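You operate a simulated robot arm through the tools that you are given. There is no shell and no other tool.

Carry out the task below with a simulated robot arm. There is one attempt and no reset: what you move stays moved.

## Task
Work the blue lid 3 times in the flap tester; flap left open means rework tray, else good tray.
Fine: lock the yellow clamp first, free it after. Where these are worked on the way, their far stop is far enough and under half their travel is too little: yellow clamp.

The check looks at the end state, three seconds after you hand in, the way a careful person would. Anything else that was tipped, shoved, dropped, spilled or broken makes it a failure. A push-on lid holds only when it is set on centred and level and pressed home; a screw cap is set on level and turned clockwise until tight.

## Robot
A 6-joint arm with a two-finger gripper, fixed in place. Base frame: the origin is at the foot of the arm, x ahead of it, y to its left, z up; the work surface is at about z = 840. Lengths are in mm, angles in degrees, forces in N, time in s.
Its first joint turns from -166.0 to 166.0 degrees. Payload 2.45 kg.
The TCP is the grasp point between the finger pads, 20 mm short of the fingertips. In the tool frame z runs along the fingers and y along their closing line. Largest opening 140 mm; the body of the gripper starts 168 mm behind the TCP.
Orientation is that of the tool frame in the base frame, as a unit quaternion [x, y, z, w]. With the fingers straight down and closing along the base's y, the tool's x points along the base's -x, its y along +y and its z along -z.

## Interface
- The arm moves only by the tool arm_command. Its argument "increments" is a list of rows, each a list of 3 entries, a list of its own where there are three numbers: the turn, a rotation vector about the tool's x, y, z in degrees, then the shift along the tool's x, y, z in mm, then the opening in per cent of the stroke, from 0 (shut) to 100 (fully open). In form: [[[wx, wy, wz], [dx, dy, dz], jaw], ...]. A call has 1 to 20 rows; each row shifts and turns the commanded pose from where the row before left it, along the tool's axes as they then stand. A row lasts 0.2 s, in which the tool goes at most 50 mm and 8.6 degrees; a call with a longer step from one row to the next is refused whole, and so is a gripper value outside its range. Where a pose cannot be reached the arm comes as near as it can. A force on the tool above 40 N (or 10 N above the force at the start of the call, whichever is more), or a blocked arm, ends the call early, and 0.2 s more pass. Each finger travels about 45 mm/s and halts on what it meets, pressing with about 39 N; the grip force reading is that of the motor and also rises with nothing between the fingers. The clock runs only during rows and for 0.2 s after the last one: add rows that do not move to give the fingers time. The reply holds the time, the measured pose of the TCP, the force on the tool along the base axes, the opening and the grip force, in the units named above and with some noise, with the torque about the TCP (base axes, N m) and any sound that the robot's microphone picked up, and new pictures: "views" is both (left out), scene, wrist or none.
- Cameras (640 x 400 px; columns grow to the right, rows downward): "scene" is fixed at [49, -500.6, 1402]; the picture's right is [0.68, -0.73, 0.00], its down [-0.21, -0.20, -0.96] and it looks along [0.70, 0.65, -0.29] (base axes); focal length 354 px, centre (320, 200). "wrist" rides on the gripper at [78, 11, -209] in the tool frame; the picture's right is [-0.14, 0.99, 0.00], its down [-0.92, -0.13, -0.37] and it looks along [-0.37, -0.05, 0.93] (tool axes); focal length 280 px, centre (320, 200).
- pixel_to_xyz(camera, pixels): for up to 12 pixels [column, row] of the newest picture of that camera ("zoom" is the newest enlarged one), the place [x, y, z] in the base frame of the surface seen there, good to about 3 mm. The clock stands still meanwhile.
- inspect(camera, box): a new picture of the part [left, top, right, bottom] of that camera's present view, enlarged. The clock stands still meanwhile.
- finish_job(): hands the job in; it is judged then, once.

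Unless the task says otherwise, let go and move clear before handing in.

The tools are called after "Request:" as name(argument=value, ...) on one line, values as JSON. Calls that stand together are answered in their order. arm_command: Moves the arm, as the interface text tells. Its arguments: {"type":"object","properties":{"increments":{"type":"array"},"views":{"type":"string","enum":["both","scene","wrist","none"]}},"required":["increments"]} The other tools are called the same way: pixel_to_xyz (camera, pixels) gives the place of the surface under pixels of a picture; inspect (camera, box) takes an enlarged picture of a part of a camera's view; finish_job () hands the job in.

At the start:

```text
clock: 0.0
tool_pos: [721.7, 382.7, 1241.1]
orientation: [0.0, 1.0, -0.001, 0.0]
wrist_force: [0.5, -0.7, -0.1]
moment: [-0.02, 0.01, 0.02]
grip_width: 140.0
gripper_force: 0.0
```

scene: 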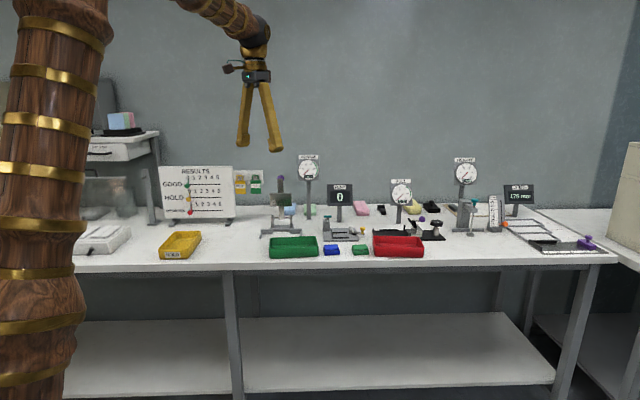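
wrist: 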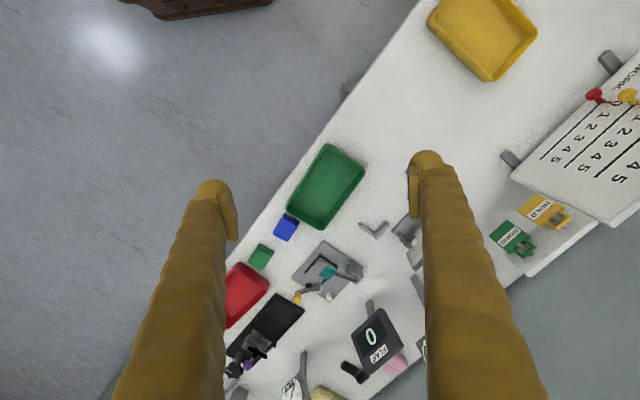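

The scene picture shows a bench with green tray (293,247), red tray (398,246), blue block at (331,250), green block at (360,250), and several testers. I'll enlarge to make out the details before moving.

Request:
inspect(camera="scene", box=[250, 150, 450, 275])

Request:
inspect(camera="scene", box=[430, 150, 630, 275])

Request:
inspect(camera="scene", box=[70, 140, 270, 265])

Request:
inspect(camera="wrist", box=[200, 130, 440, 400])

```text
3.20 times, centred on (350, 212) of scene
```

zoom: 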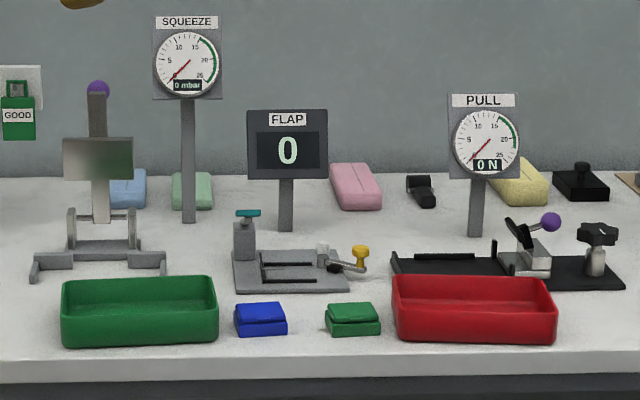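

```text
3.20 times, centred on (530, 212) of scene
```

zoom: 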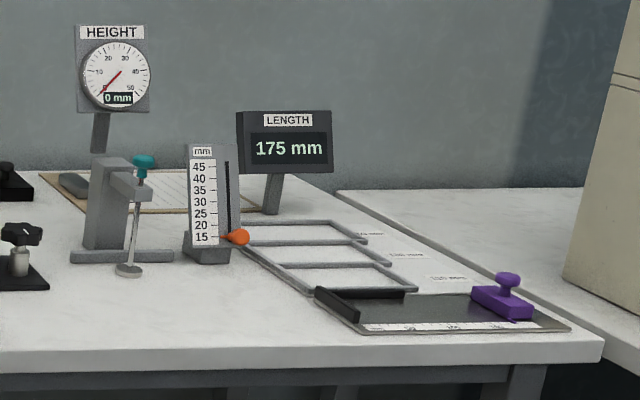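

```text
3.20 times, centred on (170, 202) of scene
```

zoom: 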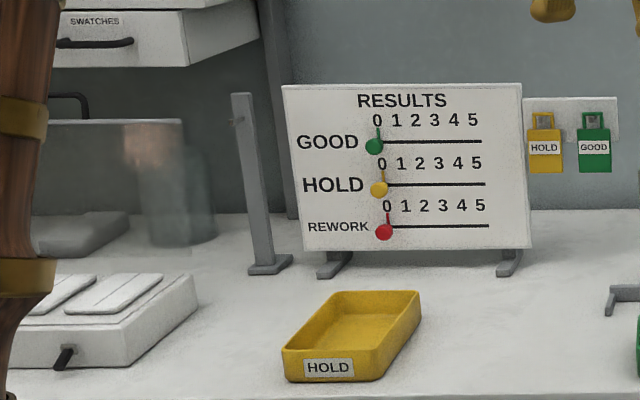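

```text
1.48 times, centred on (320, 265) of wrist
```

zoom: 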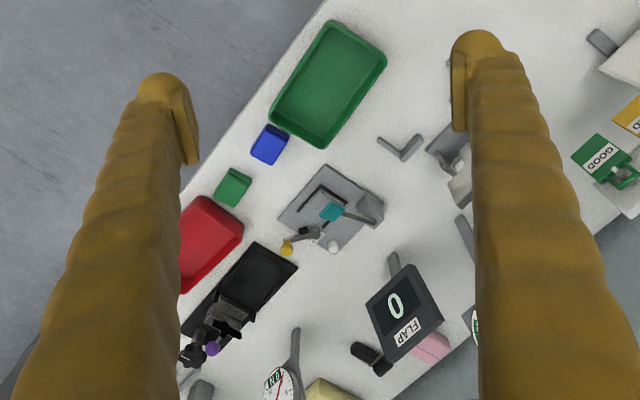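

The zoomed wrist picture shows the flap tester with a teal paddle at (331,211) and a yellow-knobbed clamp at (287,247); the blue box sits beside the green tray. I'll measure the main features.

Request:
pixel_to_xyz(camera="zoom", pixels=[[270, 143], [331, 211], [287, 247], [333, 246], [326, 84], [205, 240], [235, 186], [327, 166], [278, 212], [340, 255], [380, 205], [313, 234]])

Request:
inspect(camera="scene", box=[310, 205, 390, 255])

```text
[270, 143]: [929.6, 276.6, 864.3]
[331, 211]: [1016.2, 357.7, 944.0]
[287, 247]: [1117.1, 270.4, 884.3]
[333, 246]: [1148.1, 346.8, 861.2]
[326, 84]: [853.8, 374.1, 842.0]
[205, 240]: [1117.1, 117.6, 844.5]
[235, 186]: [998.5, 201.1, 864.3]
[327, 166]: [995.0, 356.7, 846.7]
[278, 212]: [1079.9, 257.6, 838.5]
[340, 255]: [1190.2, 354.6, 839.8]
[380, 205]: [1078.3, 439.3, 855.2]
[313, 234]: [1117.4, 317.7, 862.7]
```

```text
8.00 times, centred on (350, 230) of scene
```

zoom: 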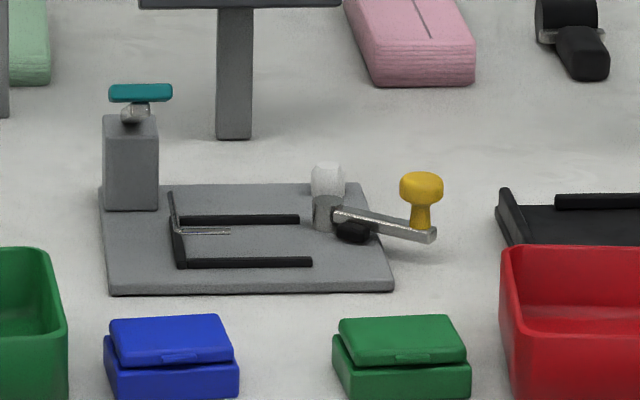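

The scene zoom shows the tester: the teal handle on its post at (140,92), a C-shaped black nest opening towards the right, and a clamp lever with a yellow knob at (420,188). I'll measure it from this side.

Request:
pixel_to_xyz(camera="zoom", pixels=[[140, 92], [130, 165], [422, 185], [328, 175], [325, 212], [350, 232], [180, 232], [240, 219], [250, 263], [430, 237], [112, 290], [392, 288]])

Request:
pixel_to_xyz(camera="scene", pixels=[[293, 250], [398, 248], [331, 247], [360, 247], [425, 222], [180, 243], [340, 200], [305, 225], [437, 225], [280, 180]])

```text
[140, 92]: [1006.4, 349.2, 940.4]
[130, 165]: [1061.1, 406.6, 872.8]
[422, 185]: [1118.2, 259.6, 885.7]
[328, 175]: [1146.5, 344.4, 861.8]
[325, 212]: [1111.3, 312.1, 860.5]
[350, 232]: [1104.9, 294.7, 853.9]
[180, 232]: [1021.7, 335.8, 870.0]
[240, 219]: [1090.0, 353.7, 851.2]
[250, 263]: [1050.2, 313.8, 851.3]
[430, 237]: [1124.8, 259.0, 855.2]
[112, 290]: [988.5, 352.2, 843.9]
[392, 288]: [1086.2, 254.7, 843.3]
```

```text
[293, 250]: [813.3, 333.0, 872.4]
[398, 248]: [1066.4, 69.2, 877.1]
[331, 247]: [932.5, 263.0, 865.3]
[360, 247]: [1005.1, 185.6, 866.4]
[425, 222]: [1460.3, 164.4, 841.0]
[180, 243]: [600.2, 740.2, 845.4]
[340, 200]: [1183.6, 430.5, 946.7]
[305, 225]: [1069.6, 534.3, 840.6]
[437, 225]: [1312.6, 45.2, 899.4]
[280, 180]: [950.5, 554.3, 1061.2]
```

The tester plate is turned 45° and centred near (1087, 348), past the stated straight-down reach, so I'll need a tilted tool there. First I'll bring the wrist camera nearer, well above everything.

Request:
arm_command(increments=[[[0, 0, 0], [-29.7, -22.2, 23.5], 100], [[0, 0, 0], [-29.7, -22.2, 23.5], 100], [[0, 0, 0], [-29.7, -22.2, 23.5], 100], [[0, 0, 0], [-29.7, -22.2, 23.5], 100], [[0, 0, 0], [-29.7, -22.2, 23.5], 100], [[0, 0, 0], [-29.7, -22.2, 23.5], 100], [[0, 0, -7.5], [0, 0, 0], 100], [[0, 0, -7.5], [0, 0, 0], 100], [[0, 0, -7.5], [0, 0, 0], 100], [[0, 0, -7.5], [0, 0, 0], 100], [[0, 0, -7.5], [0, 0, 0], 100], [[0, 0, -7.5], [0, 0, 0], 100]], views="both")

```text
clock: 2.6
tool_pos: [901.3, 249.8, 1100.1]
orientation: [-0.383, 0.924, 0.0, 0.0]
wrist_force: [0.8, -0.2, 0.2]
moment: [0.0, 0.01, -0.02]
grip_width: 139.8
gripper_force: 0.0
```

scene: 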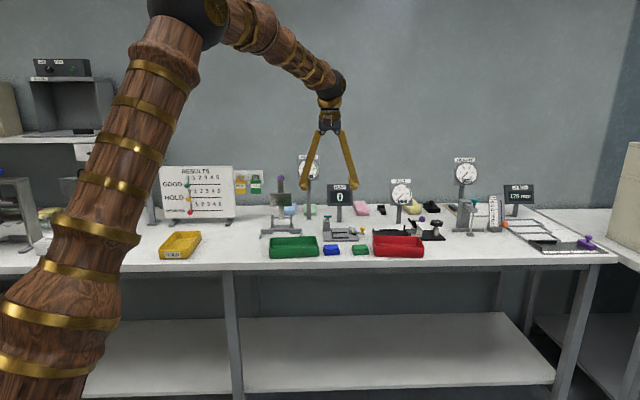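
wrist: 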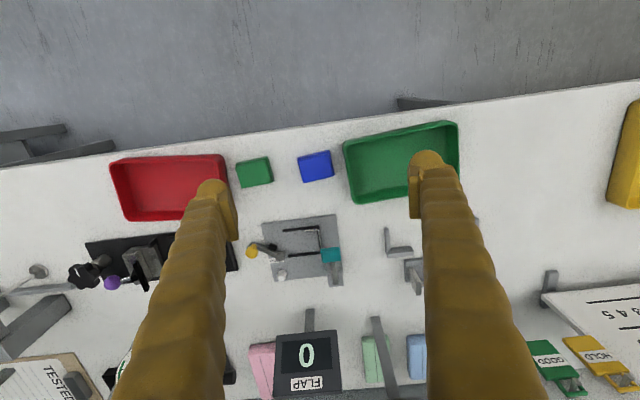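

The arm reached (901, 250, 1100) exactly, and the tester is between the fingers around (305,248) in the wrist view. I'll enlarge it.

Request:
inspect(camera="wrist", box=[235, 140, 355, 290])

Request:
inspect(camera="wrist", box=[245, 205, 350, 290])

```text
2.67 times, centred on (295, 215) of wrist
```

zoom: 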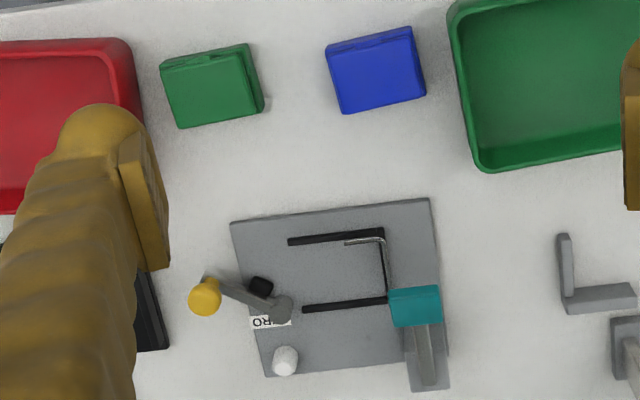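

```text
4.71 times, centred on (298, 248) of wrist
```

zoom: 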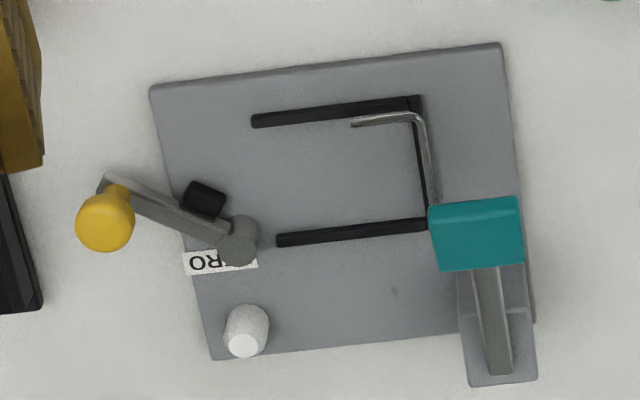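

The zoom shows a lever with a teal paddle at (477,233) driving an L-shaped wire that reaches into the nest at (380,120), a pivoting clamp with its hub at (240,240), and a white ZERO button at (245,330) that I must not touch. I'll measure all of these now.

Request:
pixel_to_xyz(camera="zoom", pixels=[[240, 238], [105, 220], [205, 198], [435, 212], [515, 205], [520, 255], [445, 265], [372, 121], [418, 118], [245, 330], [495, 360], [435, 190]])

Request:
pixel_to_xyz(camera="zoom", pixels=[[256, 121], [412, 100], [280, 240], [425, 224], [340, 175], [155, 90], [498, 48], [215, 355], [180, 215], [418, 170], [310, 112], [340, 233]])

Request:
inspect(camera="wrist", box=[230, 145, 350, 220])

```text
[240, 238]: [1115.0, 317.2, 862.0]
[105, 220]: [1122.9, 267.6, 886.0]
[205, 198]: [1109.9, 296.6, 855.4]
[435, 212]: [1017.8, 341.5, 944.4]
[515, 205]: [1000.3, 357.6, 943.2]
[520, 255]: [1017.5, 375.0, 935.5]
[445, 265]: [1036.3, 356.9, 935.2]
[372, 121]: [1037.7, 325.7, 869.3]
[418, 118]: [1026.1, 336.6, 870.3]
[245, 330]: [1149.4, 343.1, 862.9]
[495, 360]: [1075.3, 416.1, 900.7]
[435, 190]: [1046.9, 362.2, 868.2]
```

```text
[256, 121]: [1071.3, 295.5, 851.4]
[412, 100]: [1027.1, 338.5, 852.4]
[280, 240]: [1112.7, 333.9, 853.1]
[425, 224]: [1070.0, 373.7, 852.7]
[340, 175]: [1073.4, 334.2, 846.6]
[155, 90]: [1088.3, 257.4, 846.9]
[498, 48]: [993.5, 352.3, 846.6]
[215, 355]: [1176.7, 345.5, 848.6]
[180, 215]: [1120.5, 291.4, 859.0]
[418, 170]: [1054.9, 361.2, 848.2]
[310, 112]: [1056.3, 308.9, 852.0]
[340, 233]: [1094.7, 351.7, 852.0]
```

```text
5.33 times, centred on (290, 182) of wrist
```

zoom: 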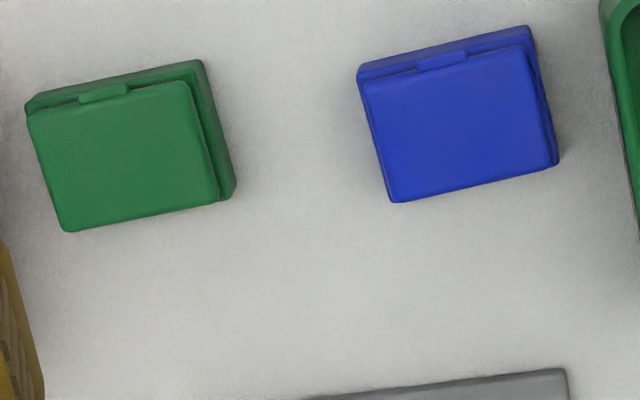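

The blue box's lid tab is on the near edge at (442,60), the same side as the tester's wire. I'll measure the box corners, the tab and the heights.

Request:
pixel_to_xyz(camera="zoom", pixels=[[363, 82], [527, 48], [392, 197], [553, 162], [440, 62], [442, 57], [360, 72], [528, 30], [455, 120], [380, 60], [450, 210], [540, 100]])

Request:
pixel_to_xyz(camera="zoom", pixels=[[30, 112], [188, 83], [65, 225], [215, 200], [102, 93], [120, 150], [590, 30], [310, 150]])

Request:
inspect(camera="scene", box=[315, 235, 380, 265])

```text
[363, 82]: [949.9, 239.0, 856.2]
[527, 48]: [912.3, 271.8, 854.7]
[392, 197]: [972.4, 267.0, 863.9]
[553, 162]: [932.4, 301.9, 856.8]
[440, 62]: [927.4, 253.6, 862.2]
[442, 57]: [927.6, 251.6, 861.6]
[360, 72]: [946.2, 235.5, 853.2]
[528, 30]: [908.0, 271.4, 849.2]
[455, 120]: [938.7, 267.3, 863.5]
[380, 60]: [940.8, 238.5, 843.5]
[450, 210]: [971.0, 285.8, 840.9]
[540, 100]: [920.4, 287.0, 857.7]
```

```text
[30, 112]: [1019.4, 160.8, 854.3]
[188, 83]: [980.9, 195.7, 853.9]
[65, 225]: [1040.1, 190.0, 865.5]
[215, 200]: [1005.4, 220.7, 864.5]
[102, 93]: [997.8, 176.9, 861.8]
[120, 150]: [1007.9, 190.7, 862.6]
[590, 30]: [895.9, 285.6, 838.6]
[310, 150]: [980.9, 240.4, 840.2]
```

```text
9.85 times, centred on (348, 250) of scene
```

zoom: 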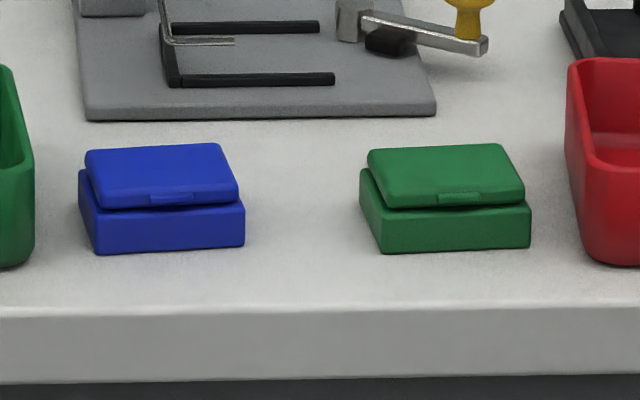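

I'll zoom tighter on the nest and wire, since inspect renders real detail, to judge how the wire meets the lid tab.

Request:
inspect(camera="wrist", box=[290, 215, 345, 260])

Request:
inspect(camera="scene", box=[320, 210, 370, 245])

Request:
inspect(camera="wrist", box=[255, 225, 305, 285])

```text
8.89 times, centred on (318, 238) of wrist
```

zoom: 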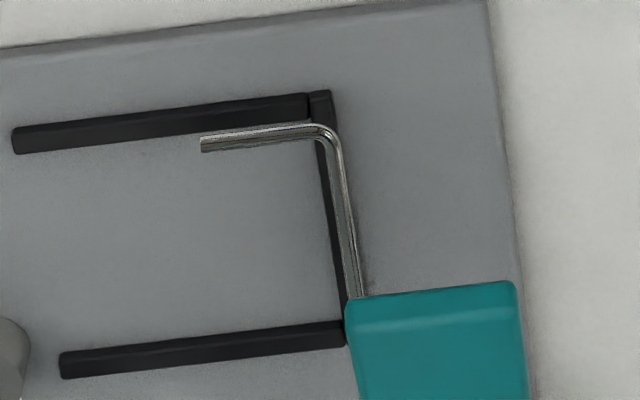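

```text
11.43 times, centred on (345, 228) of scene
```

zoom: 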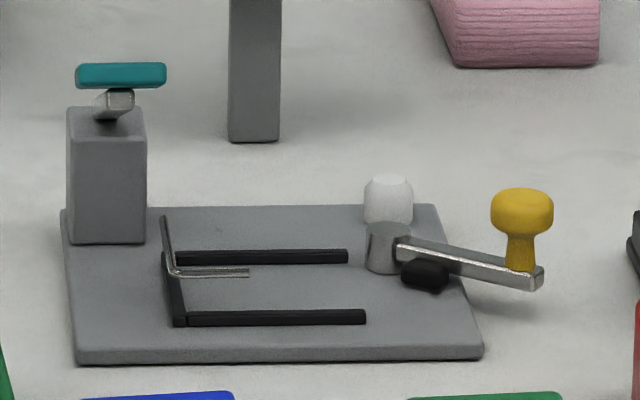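

```text
6.67 times, centred on (280, 255) of wrist
```

zoom: 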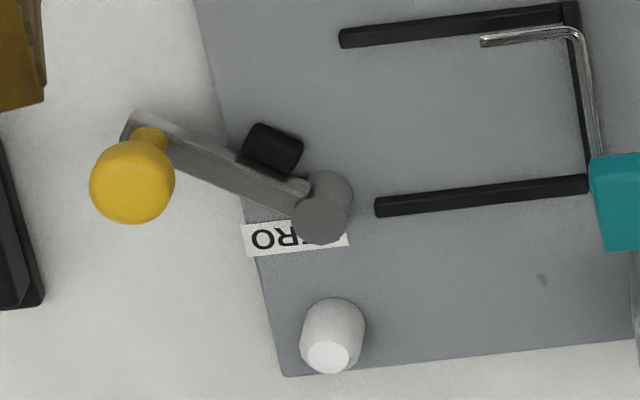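

The L-wire (zoom 200–340, 120–150) sits at about z 869, just above the near rail, so I need to know the lid tab's reach and height precisely. I'll look at the blue box's tab close up from both cameras.

Request:
inspect(camera="scene", box=[320, 240, 344, 256])

Request:
inspect(camera="wrist", box=[294, 148, 338, 186])

```text
16.00 times, centred on (332, 248) of scene
```

zoom: 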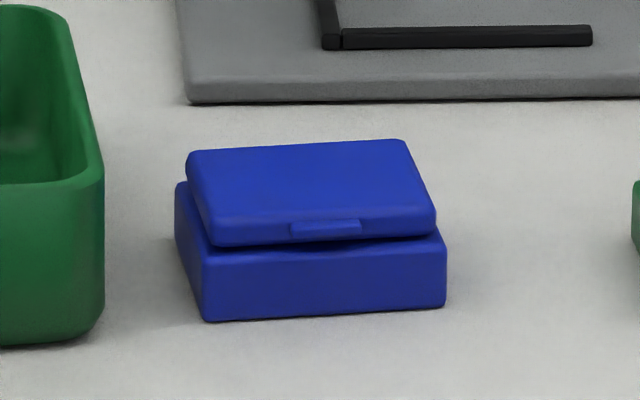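

```text
10.53 times, centred on (316, 167) of wrist
```

zoom: 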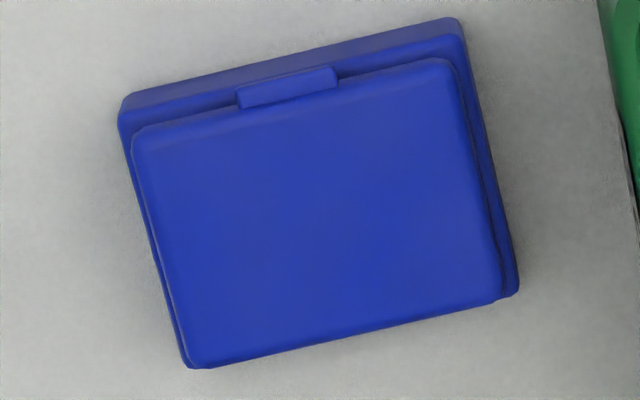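

The tab sits just about flush with the box's near rim, at roughly z 861. Before planning the grips I need to know the real reach, so I'll go towards the tester with the tool vertical, staying high with TCP z about 1050.

Request:
arm_command(increments=[[[0, 0, 0], [-34.6, -13.4, 10], 100], [[0, 0, 0], [-34.6, -13.4, 10], 100], [[0, 0, 0], [-34.6, -13.4, 10], 100], [[0, 0, 0], [-34.6, -13.4, 10], 100], [[0, 0, 0], [-34.6, -13.4, 10], 100]], views="both")

```text
clock: 3.8
tool_pos: [1072.0, 323.4, 1050.9]
orientation: [-0.382, 0.924, 0.0, 0.002]
wrist_force: [0.0, 0.2, 0.7]
moment: [0.03, -0.06, -0.02]
grip_width: 140.0
gripper_force: 0.0
```

scene: 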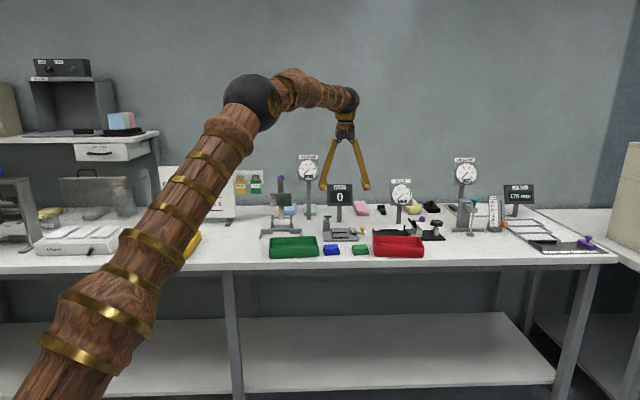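
wrist: 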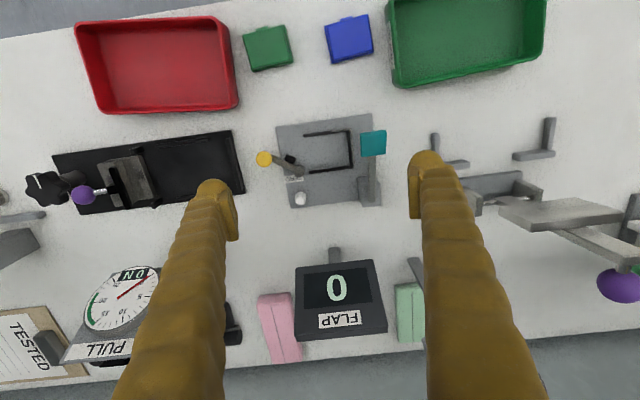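

The arm reached (1072, 323, 1051) with the tool vertical, so the real reach covers the tester. I'm almost over it now, so I'll zoom in on the nest and clamp from above.

Request:
inspect(camera="wrist", box=[250, 105, 390, 215])

Request:
inspect(camera="wrist", box=[295, 120, 385, 180])

```text
3.64 times, centred on (320, 160) of wrist
```

zoom: 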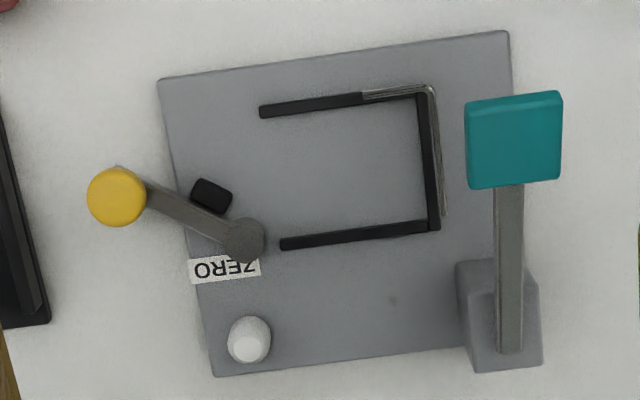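

```text
6.67 times, centred on (340, 150) of wrist
```

zoom: 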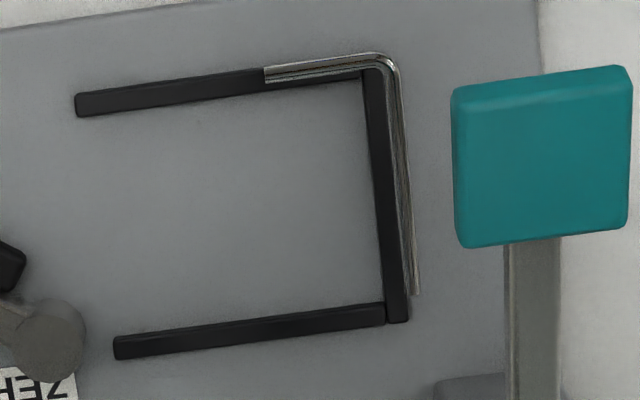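

From above, the wire runs just outside the nest along the near rail and left wall, ending at (415,295), so it hinges near the far rail. I'll measure these edges from this viewpoint.

Request:
pixel_to_xyz(camera="zoom", pixels=[[268, 74], [320, 65], [380, 58], [397, 100], [408, 200], [415, 288], [82, 103], [200, 90], [120, 347], [250, 333], [378, 190], [395, 310]])

Request:
pixel_to_xyz(camera="zoom", pixels=[[460, 95], [625, 75], [620, 225], [465, 240], [540, 155], [535, 300], [525, 390], [465, 385], [50, 335], [10, 268], [250, 200], [80, 340]])

```text
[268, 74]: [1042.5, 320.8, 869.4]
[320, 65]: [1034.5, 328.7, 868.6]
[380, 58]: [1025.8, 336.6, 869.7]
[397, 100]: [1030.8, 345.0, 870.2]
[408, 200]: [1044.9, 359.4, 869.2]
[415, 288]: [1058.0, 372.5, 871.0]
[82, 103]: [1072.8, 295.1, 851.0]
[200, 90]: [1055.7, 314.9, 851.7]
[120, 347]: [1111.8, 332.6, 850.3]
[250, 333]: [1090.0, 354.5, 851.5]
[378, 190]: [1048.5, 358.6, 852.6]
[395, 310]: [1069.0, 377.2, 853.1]
```

```text
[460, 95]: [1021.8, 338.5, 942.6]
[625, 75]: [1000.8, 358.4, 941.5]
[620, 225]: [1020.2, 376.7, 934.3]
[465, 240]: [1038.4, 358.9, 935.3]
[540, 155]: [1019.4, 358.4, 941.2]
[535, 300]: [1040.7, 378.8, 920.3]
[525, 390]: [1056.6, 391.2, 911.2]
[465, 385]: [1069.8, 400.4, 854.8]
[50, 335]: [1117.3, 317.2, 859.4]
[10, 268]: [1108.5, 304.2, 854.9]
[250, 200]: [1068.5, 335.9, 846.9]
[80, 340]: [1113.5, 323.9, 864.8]
```

The wire is at z≈869.5 spanning u 485–510, and the nest interior is about 48 mm wide between rails whose tops are at z≈852. I'll grip the box across its near and far faces, offset toward +u to clear the wire tip. Now I'll measure the box's yaw accurately.

Request:
inspect(camera="wrist", box=[310, 5, 390, 70])

```text
6.15 times, centred on (350, 38) of wrist
```

zoom: 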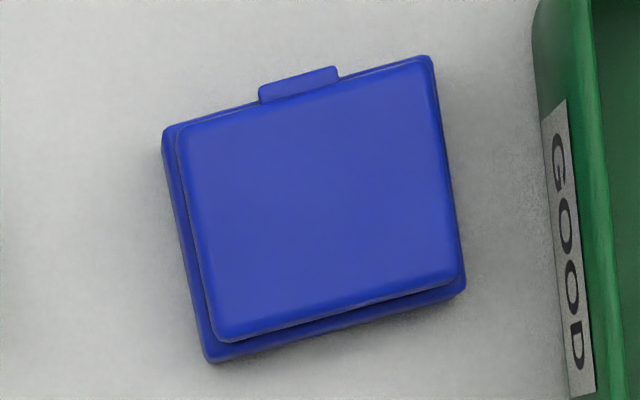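

The near edge of the box slopes clearly and the green tray is labelled GOOD. I'll take points along the box edges and tab.

Request:
pixel_to_xyz(camera="zoom", pixels=[[185, 135], [420, 66], [222, 328], [452, 270], [265, 95], [333, 74], [298, 84], [300, 200], [170, 145], [208, 345], [213, 358], [462, 290]])

Request:
inspect(camera="scene", box=[360, 225, 440, 265])

```text
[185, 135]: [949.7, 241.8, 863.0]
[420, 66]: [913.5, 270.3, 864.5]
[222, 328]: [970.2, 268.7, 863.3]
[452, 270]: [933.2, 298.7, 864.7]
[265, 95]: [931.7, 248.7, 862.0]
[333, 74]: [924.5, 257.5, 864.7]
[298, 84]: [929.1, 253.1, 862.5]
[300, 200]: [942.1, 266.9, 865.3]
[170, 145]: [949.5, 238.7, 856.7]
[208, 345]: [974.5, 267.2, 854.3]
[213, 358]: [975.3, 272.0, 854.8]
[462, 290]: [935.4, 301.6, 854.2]
```

```text
8.00 times, centred on (400, 245) of scene
```

zoom: 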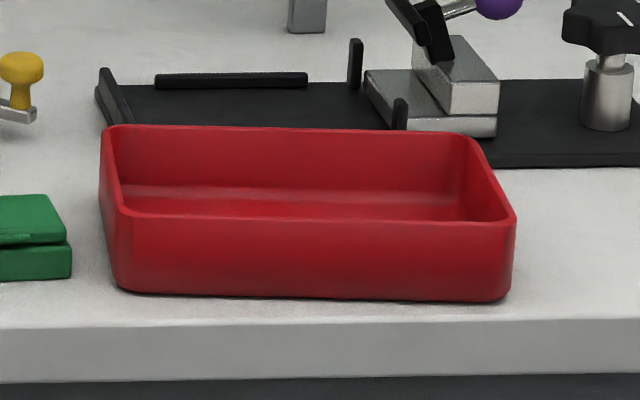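

The box yaw is about +6.7° from the plate axes and its centre is near (941.4, 269.7). I'll move above a grip point 12 mm toward +u of its centre, partly close the jaws, and turn so they close across the near and far faces.

Request:
arm_command(increments=[[[0, 0, 0], [32.2, 10.6, 22.7], 80], [[0, 0, 0], [32.2, 10.6, 22.7], 60], [[0, 0, 0], [32.2, 10.6, 22.7], 60], [[0, 0, 0], [32.2, 10.6, 22.7], 60], [[0, 0, 8.33], [0, 0, 0], 60], [[0, 0, 8.33], [0, 0, 0], 60], [[0, 0, 8.33], [0, 0, 0], 60], [[0, 0, 8.33], [0, 0, 0], 60], [[0, 0, 8.33], [0, 0, 0], 60], [[0, 0, 8.33], [0, 0, 0], 60], [[0, 0, 8.33], [0, 0, 0], 60], [[0, 0, 8.33], [0, 0, 0], 60], [[0, 0, 8.33], [0, 0, 0], 60], [[0, 0, 8.33], [0, 0, 0], 60]], views="both")

```text
clock: 6.8
tool_pos: [949.3, 263.2, 958.4]
orientation: [0.328, 0.945, 0.0, 0.0]
wrist_force: [0.8, -0.2, 0.0]
moment: [0.0, 0.0, -0.02]
grip_width: 83.9
gripper_force: 0.1
```

scene: 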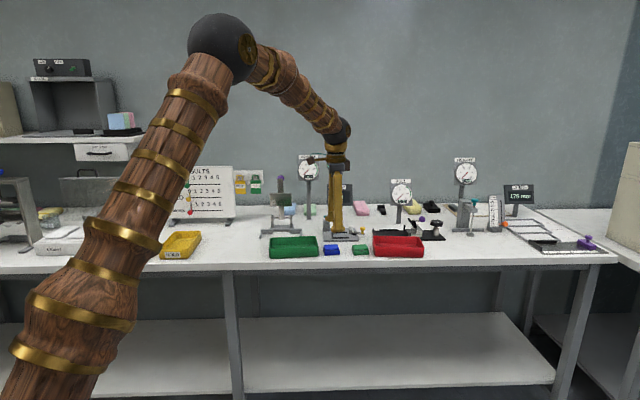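
wrist: 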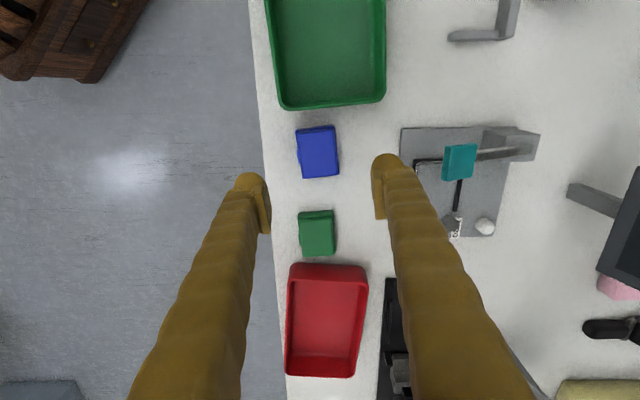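

The tool is now aligned at 51.7° with the jaws at 84 mm, and the blue box is at (318,151). I'll refine its position from this nearer view.

Request:
inspect(camera="wrist", box=[280, 110, 360, 190])

```text
5.00 times, centred on (320, 150) of wrist
```

zoom: 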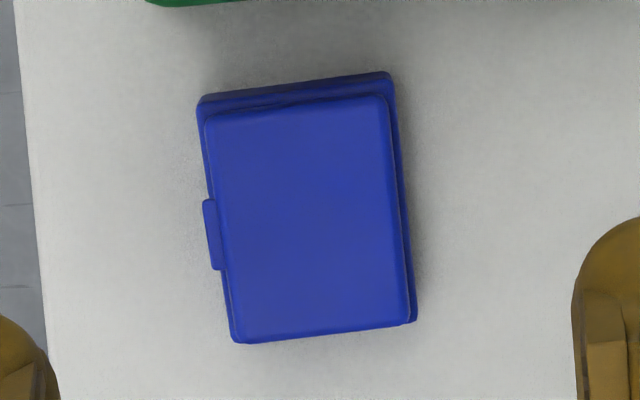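

Request:
pixel_to_xyz(camera="zoom", pixels=[[200, 108], [388, 75], [410, 320], [213, 118], [383, 100], [402, 315], [238, 335], [206, 205], [218, 265], [310, 220], [202, 102], [395, 85]])

```text
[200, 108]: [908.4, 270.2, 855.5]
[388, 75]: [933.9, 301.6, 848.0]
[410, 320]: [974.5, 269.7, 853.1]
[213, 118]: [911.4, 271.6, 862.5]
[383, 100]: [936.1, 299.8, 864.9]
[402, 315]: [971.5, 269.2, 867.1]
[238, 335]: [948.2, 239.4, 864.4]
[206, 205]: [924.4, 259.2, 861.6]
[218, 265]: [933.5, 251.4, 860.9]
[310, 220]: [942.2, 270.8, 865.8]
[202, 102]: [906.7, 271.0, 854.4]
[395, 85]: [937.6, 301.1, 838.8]
```

The refined box centre is (941.6, 270.0), and the jaws are centred across it within 1 mm. I'll shift 3 mm more to +u and descend to TCP z≈868.5, with the fingertips at about 848.

Request:
arm_command(increments=[[[0, 0, 0], [-3, 0, 25], 60], [[0, 0, 0], [0, 0, 25], 60], [[0, 0, 0], [0, 0, 25], 60], [[0, 0, 0], [0, 0, 14.5], 60], [[0, 0, 0], [0, 0, 0], 60]], views="both")

```text
clock: 8.0
tool_pos: [951.6, 262.5, 869.4]
orientation: [0.328, 0.945, -0.001, 0.0]
wrist_force: [0.7, -0.3, -0.2]
moment: [0.0, 0.02, 0.01]
grip_width: 84.0
gripper_force: 0.1
```

scene: 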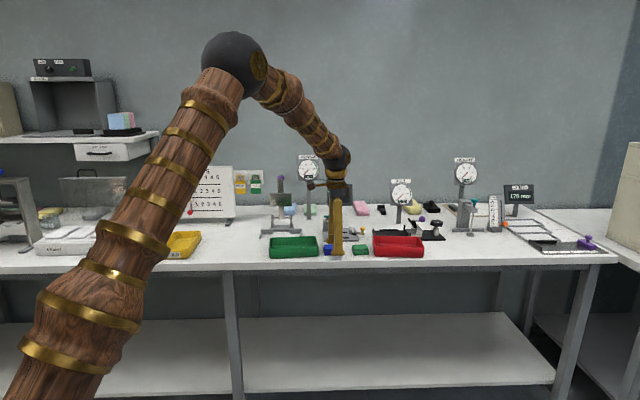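
wrist: 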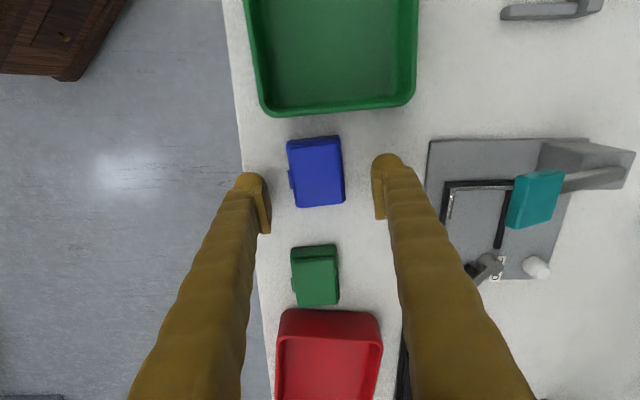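

The pads straddle the box cleanly with no contact forces. I'll close on it.

Request:
arm_command(increments=[[[0, 0, 0], [0, 0, 0], 45], [[0, 0, 0], [0, 0, 0], 35], [[0, 0, 0], [0, 0, 0], 25], [[0, 0, 0], [0, 0, 0], 20], [[0, 0, 0], [0, 0, 0], 20], [[0, 0, 0], [0, 0, 0], 20]], views="both")

```text
clock: 9.4
tool_pos: [951.7, 263.4, 870.8]
orientation: [0.328, 0.945, 0.001, 0.0]
wrist_force: [-0.4, -2.6, 25.0]
moment: [-0.22, 0.35, 0.0]
grip_width: 37.0
gripper_force: 39.0
```

scene: 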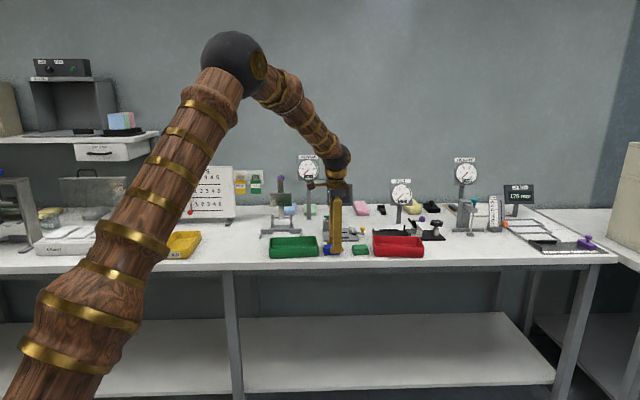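
wrist: 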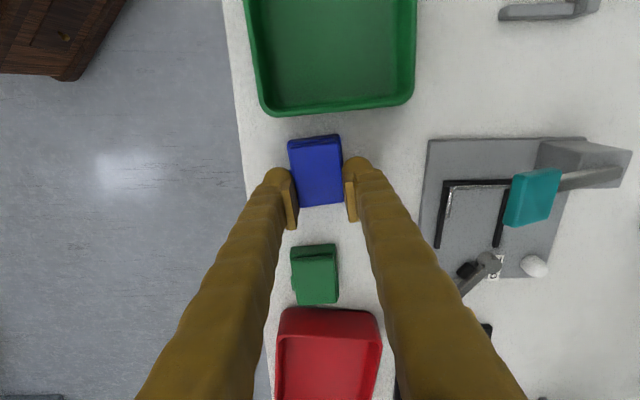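

The grip stopped at 37.0 mm with 39 N, but there is a 25 N upward force on the tool, so I'll look closely before lifting.

Request:
inspect(camera="wrist", box=[270, 120, 370, 240])

Request:
inspect(camera="scene", box=[310, 230, 360, 262])

```text
3.33 times, centred on (320, 180) of wrist
```

zoom: 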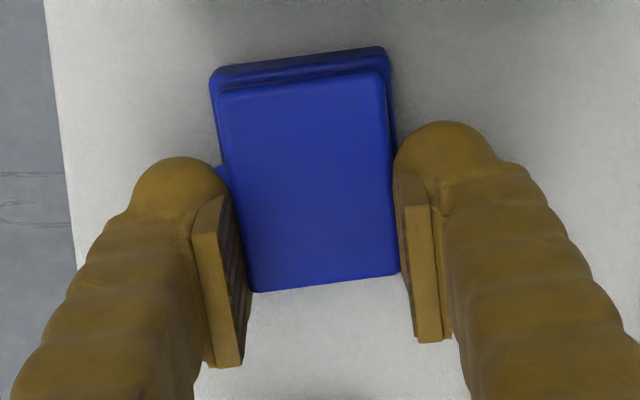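

```text
12.50 times, centred on (335, 246) of scene
```

zoom: 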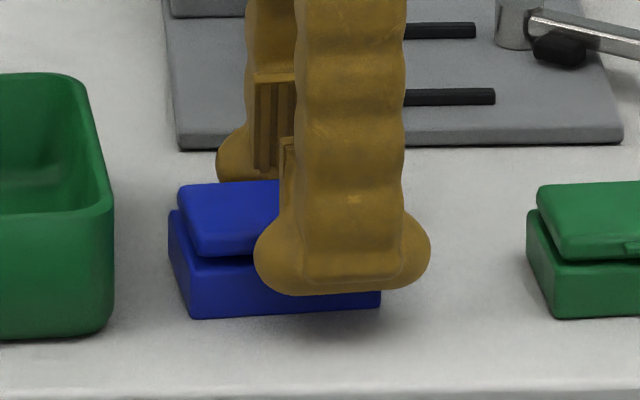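

The pads have closed on the lid (37 mm) with their tips riding the base's rounded rim, which explains the upward push. I'll reopen and check that nothing shifted before going lower.

Request:
arm_command(increments=[[[0, 0, 0], [0, 0, 0], 35], [[0, 0, 0], [0, 0, 0], 45], [[0, 0, 0], [0, 0, 0], 50], [[0, 0, 0], [0, 0, 0], 50]], views="both")

Request:
inspect(camera="wrist", box=[270, 120, 370, 240])

Request:
inspect(camera="scene", box=[310, 230, 360, 262])

```text
clock: 10.4
tool_pos: [951.1, 262.6, 869.7]
orientation: [0.328, 0.945, 0.0, -0.001]
wrist_force: [-0.2, -0.7, 0.6]
moment: [-0.04, -0.02, -0.01]
grip_width: 70.0
gripper_force: 0.1
```

scene: 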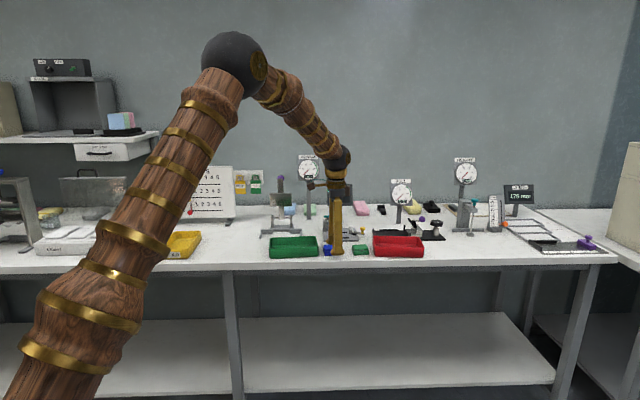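
wrist: 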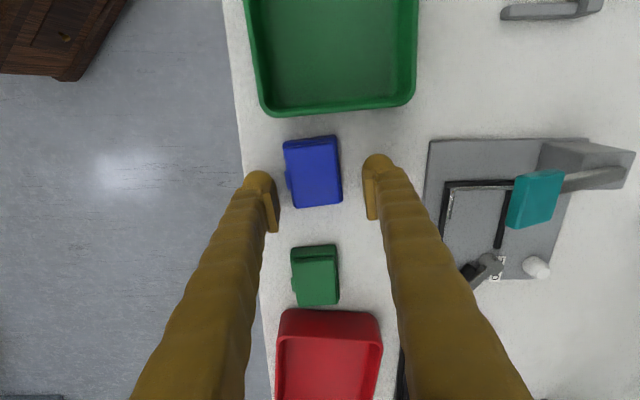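

```text
3.33 times, centred on (320, 180) of wrist
```

zoom: 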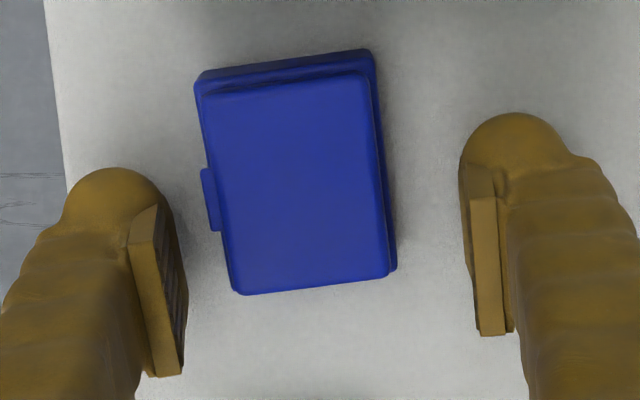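

```text
12.50 times, centred on (335, 246) of scene
```

zoom: 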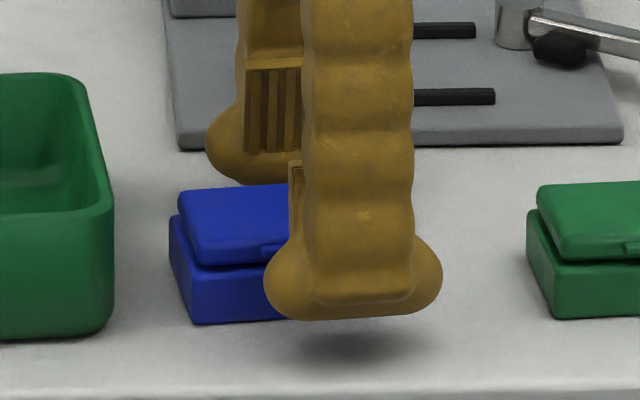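

The box is intact and only nudged slightly. The pads' lower edge seems to sit above the rounded fingertip ends, so I'll measure the finger's actual lower edge and the box's current position.

Request:
pixel_to_xyz(camera="zoom", pixels=[[355, 310], [300, 305], [410, 308], [270, 150], [270, 70], [270, 178], [228, 160], [190, 318], [250, 318], [180, 222], [200, 265], [296, 170]])

Request:
inspect(camera="wrist", box=[280, 130, 350, 215])

```text
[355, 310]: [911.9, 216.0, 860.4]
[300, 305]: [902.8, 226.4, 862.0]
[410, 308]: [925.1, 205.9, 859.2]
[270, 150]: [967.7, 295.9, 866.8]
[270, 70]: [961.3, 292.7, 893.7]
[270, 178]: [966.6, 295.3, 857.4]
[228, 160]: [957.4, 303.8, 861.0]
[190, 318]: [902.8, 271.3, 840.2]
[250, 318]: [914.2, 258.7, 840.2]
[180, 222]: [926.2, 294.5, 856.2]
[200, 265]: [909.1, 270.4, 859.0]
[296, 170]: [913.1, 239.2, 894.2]
```

```text
4.71 times, centred on (315, 172) of wrist
```

zoom: 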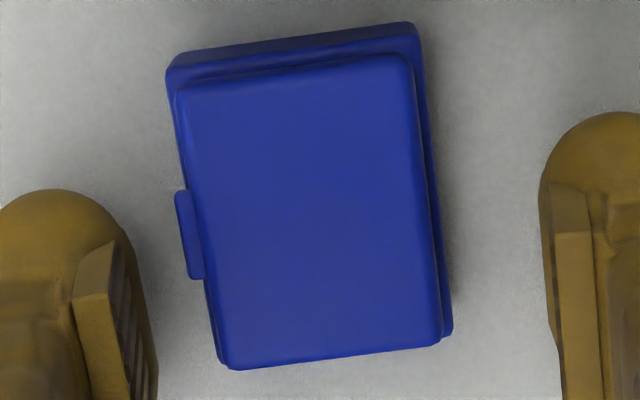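

The fingertip bulbs are rounded, so nominal depth is ambiguous; going a few mm lower should seat the grip on the base. I'll get the box's current position first.

Request:
pixel_to_xyz(camera="zoom", pixels=[[170, 72], [415, 30], [446, 330], [180, 95], [405, 62], [435, 335], [228, 362], [181, 200], [196, 272], [310, 210]])

```text
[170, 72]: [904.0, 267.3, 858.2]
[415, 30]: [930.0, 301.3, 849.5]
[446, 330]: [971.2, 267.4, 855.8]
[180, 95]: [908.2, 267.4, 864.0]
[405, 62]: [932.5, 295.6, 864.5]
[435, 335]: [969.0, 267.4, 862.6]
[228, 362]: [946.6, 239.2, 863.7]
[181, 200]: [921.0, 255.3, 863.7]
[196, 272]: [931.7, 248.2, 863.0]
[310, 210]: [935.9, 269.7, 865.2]
```

The box centre is now about (938.7, 267.4), 4 mm toward the near side. I'll re-centre the jaws, lower about 4 mm to TCP z≈865.5, and close.

Request:
arm_command(increments=[[[0, 0, 0], [0, -3.9, 4.2], 50], [[0, 0, 0], [0, 0, 0], 50], [[0, 0, 0], [0, 0, 0], 40], [[0, 0, 0], [0, 0, 0], 34], [[0, 0, 0], [0, 0, 0], 28], [[0, 0, 0], [0, 0, 0], 24], [[0, 0, 0], [0, 0, 0], 24], [[0, 0, 0], [0, 0, 0], 24]], views="both")

Request:
inspect(camera="wrist", box=[270, 120, 370, 240])

Request:
inspect(camera="scene", box=[310, 230, 360, 262])

```text
clock: 12.2
tool_pos: [949.1, 259.1, 865.4]
orientation: [0.328, 0.945, 0.001, 0.0]
wrist_force: [-0.4, 0.7, 0.7]
moment: [-0.01, 0.03, 0.0]
grip_width: 40.8
gripper_force: 38.8
```

scene: 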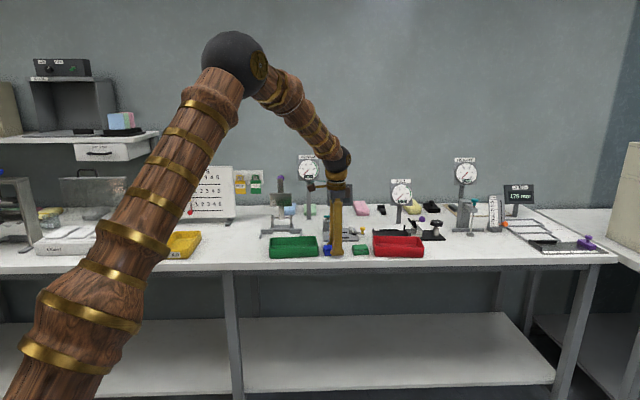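
wrist: 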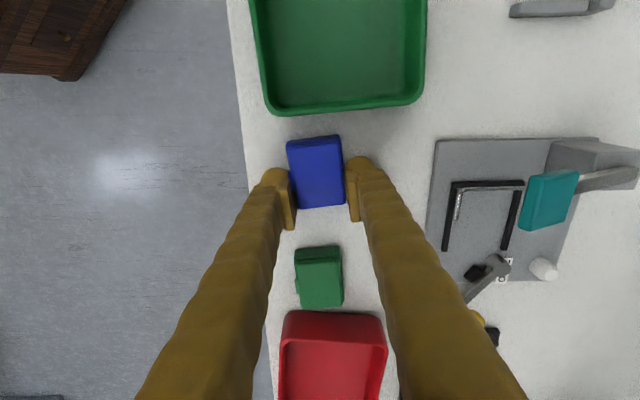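

```text
3.33 times, centred on (320, 180) of wrist
```

zoom: 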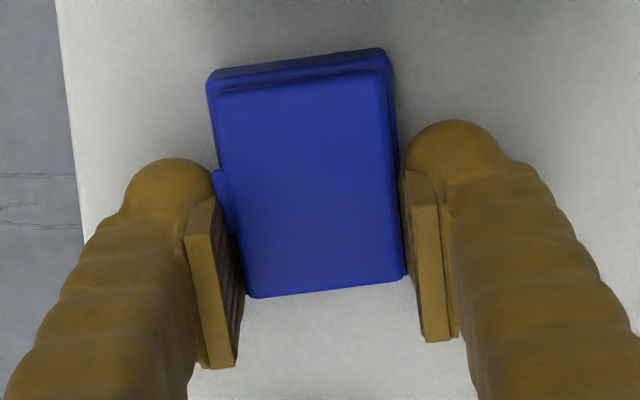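

```text
12.50 times, centred on (335, 246) of scene
```

zoom: 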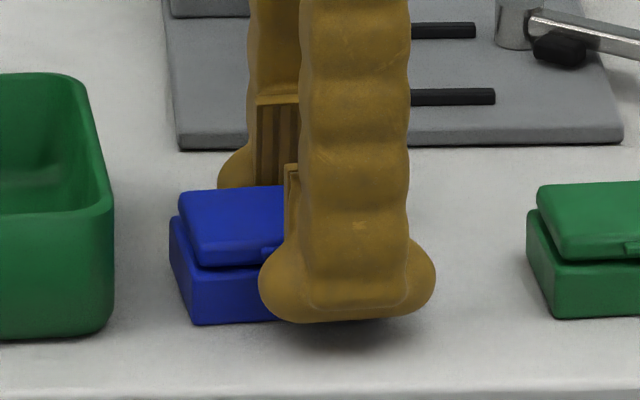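

The grip is now 40.8 mm with no vertical load, so the pads hold the base. I'll lift 70 mm and check the hold.

Request:
arm_command(increments=[[[0, 0, 0], [0, 0, -10], 24], [[0, 0, 0], [0, 0, -20], 24], [[0, 0, 0], [0, 0, -20], 24], [[0, 0, 0], [0, 0, -20], 24], [[0, 0, 3.35], [0, 0, 0], 24], [[0, 0, 3.35], [0, 0, 0], 24]], views="both")

Request:
inspect(camera="wrist", box=[270, 120, 370, 240])

Request:
inspect(camera="scene", box=[310, 210, 360, 242])

```text
clock: 13.6
tool_pos: [950.8, 258.2, 934.7]
orientation: [0.383, 0.924, 0.0, 0.001]
wrist_force: [0.4, 0.4, 0.1]
moment: [0.0, 0.0, -0.02]
grip_width: 40.7
gripper_force: 38.6
```

scene: 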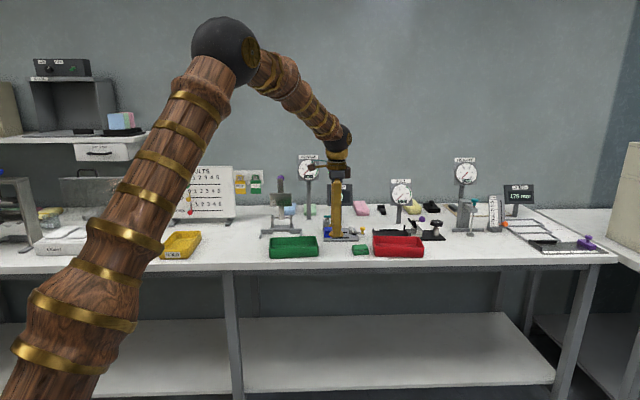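
wrist: 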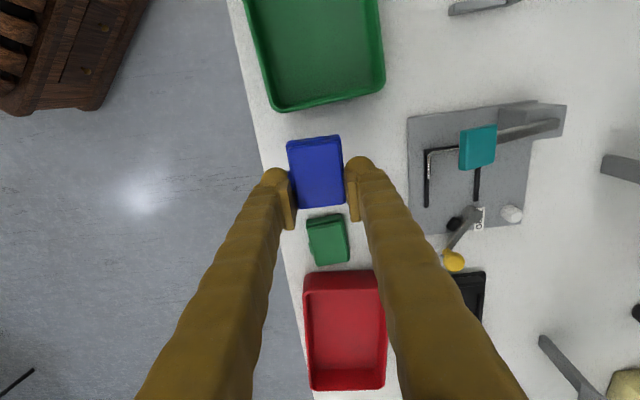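

```text
3.33 times, centred on (320, 180) of wrist
```

zoom: 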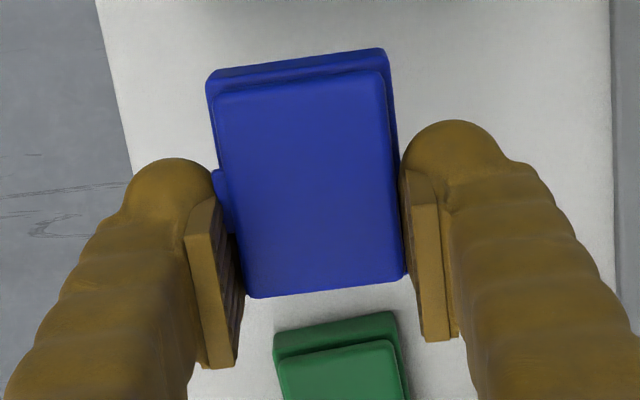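

```text
12.50 times, centred on (335, 226) of scene
```

zoom: 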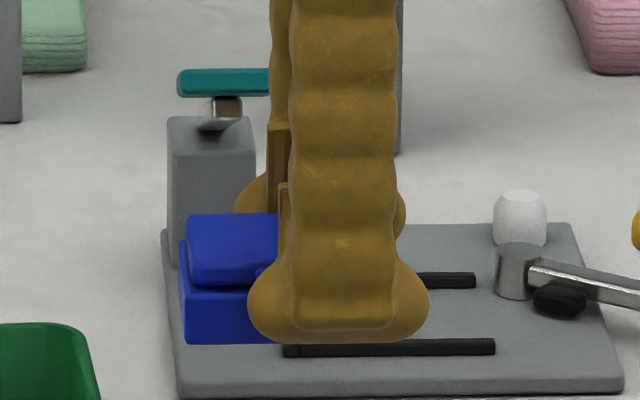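

The box is held level with the lid shut and the tool is now aligned to the tester. I'll measure the box corners in the grip to place it precisely.

Request:
inspect(camera="wrist", box=[278, 125, 352, 220])

```text
4.21 times, centred on (315, 172) of wrist
```

zoom: 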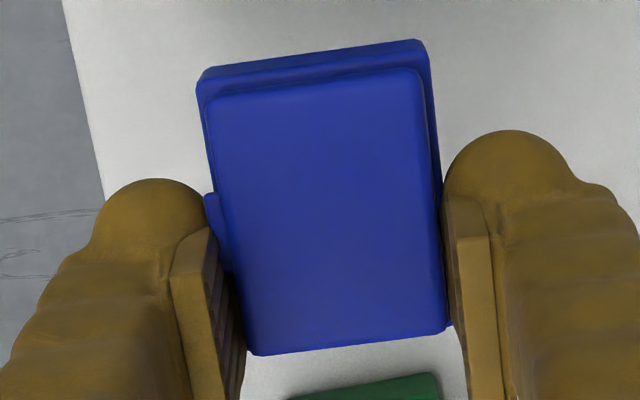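

Request:
pixel_to_xyz(camera="zoom", pixels=[[202, 85], [420, 50], [430, 75], [215, 105], [415, 78], [255, 350], [440, 325], [212, 215], [225, 260], [325, 200], [330, 335], [310, 95]])

```text
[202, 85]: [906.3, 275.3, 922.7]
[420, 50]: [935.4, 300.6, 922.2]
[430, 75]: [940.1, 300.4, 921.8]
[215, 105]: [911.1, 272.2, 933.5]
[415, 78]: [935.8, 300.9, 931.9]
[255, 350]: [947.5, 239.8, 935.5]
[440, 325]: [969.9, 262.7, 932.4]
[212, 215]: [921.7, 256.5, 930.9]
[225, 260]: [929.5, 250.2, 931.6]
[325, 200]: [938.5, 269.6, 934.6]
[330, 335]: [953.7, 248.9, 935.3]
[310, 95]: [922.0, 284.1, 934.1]
```

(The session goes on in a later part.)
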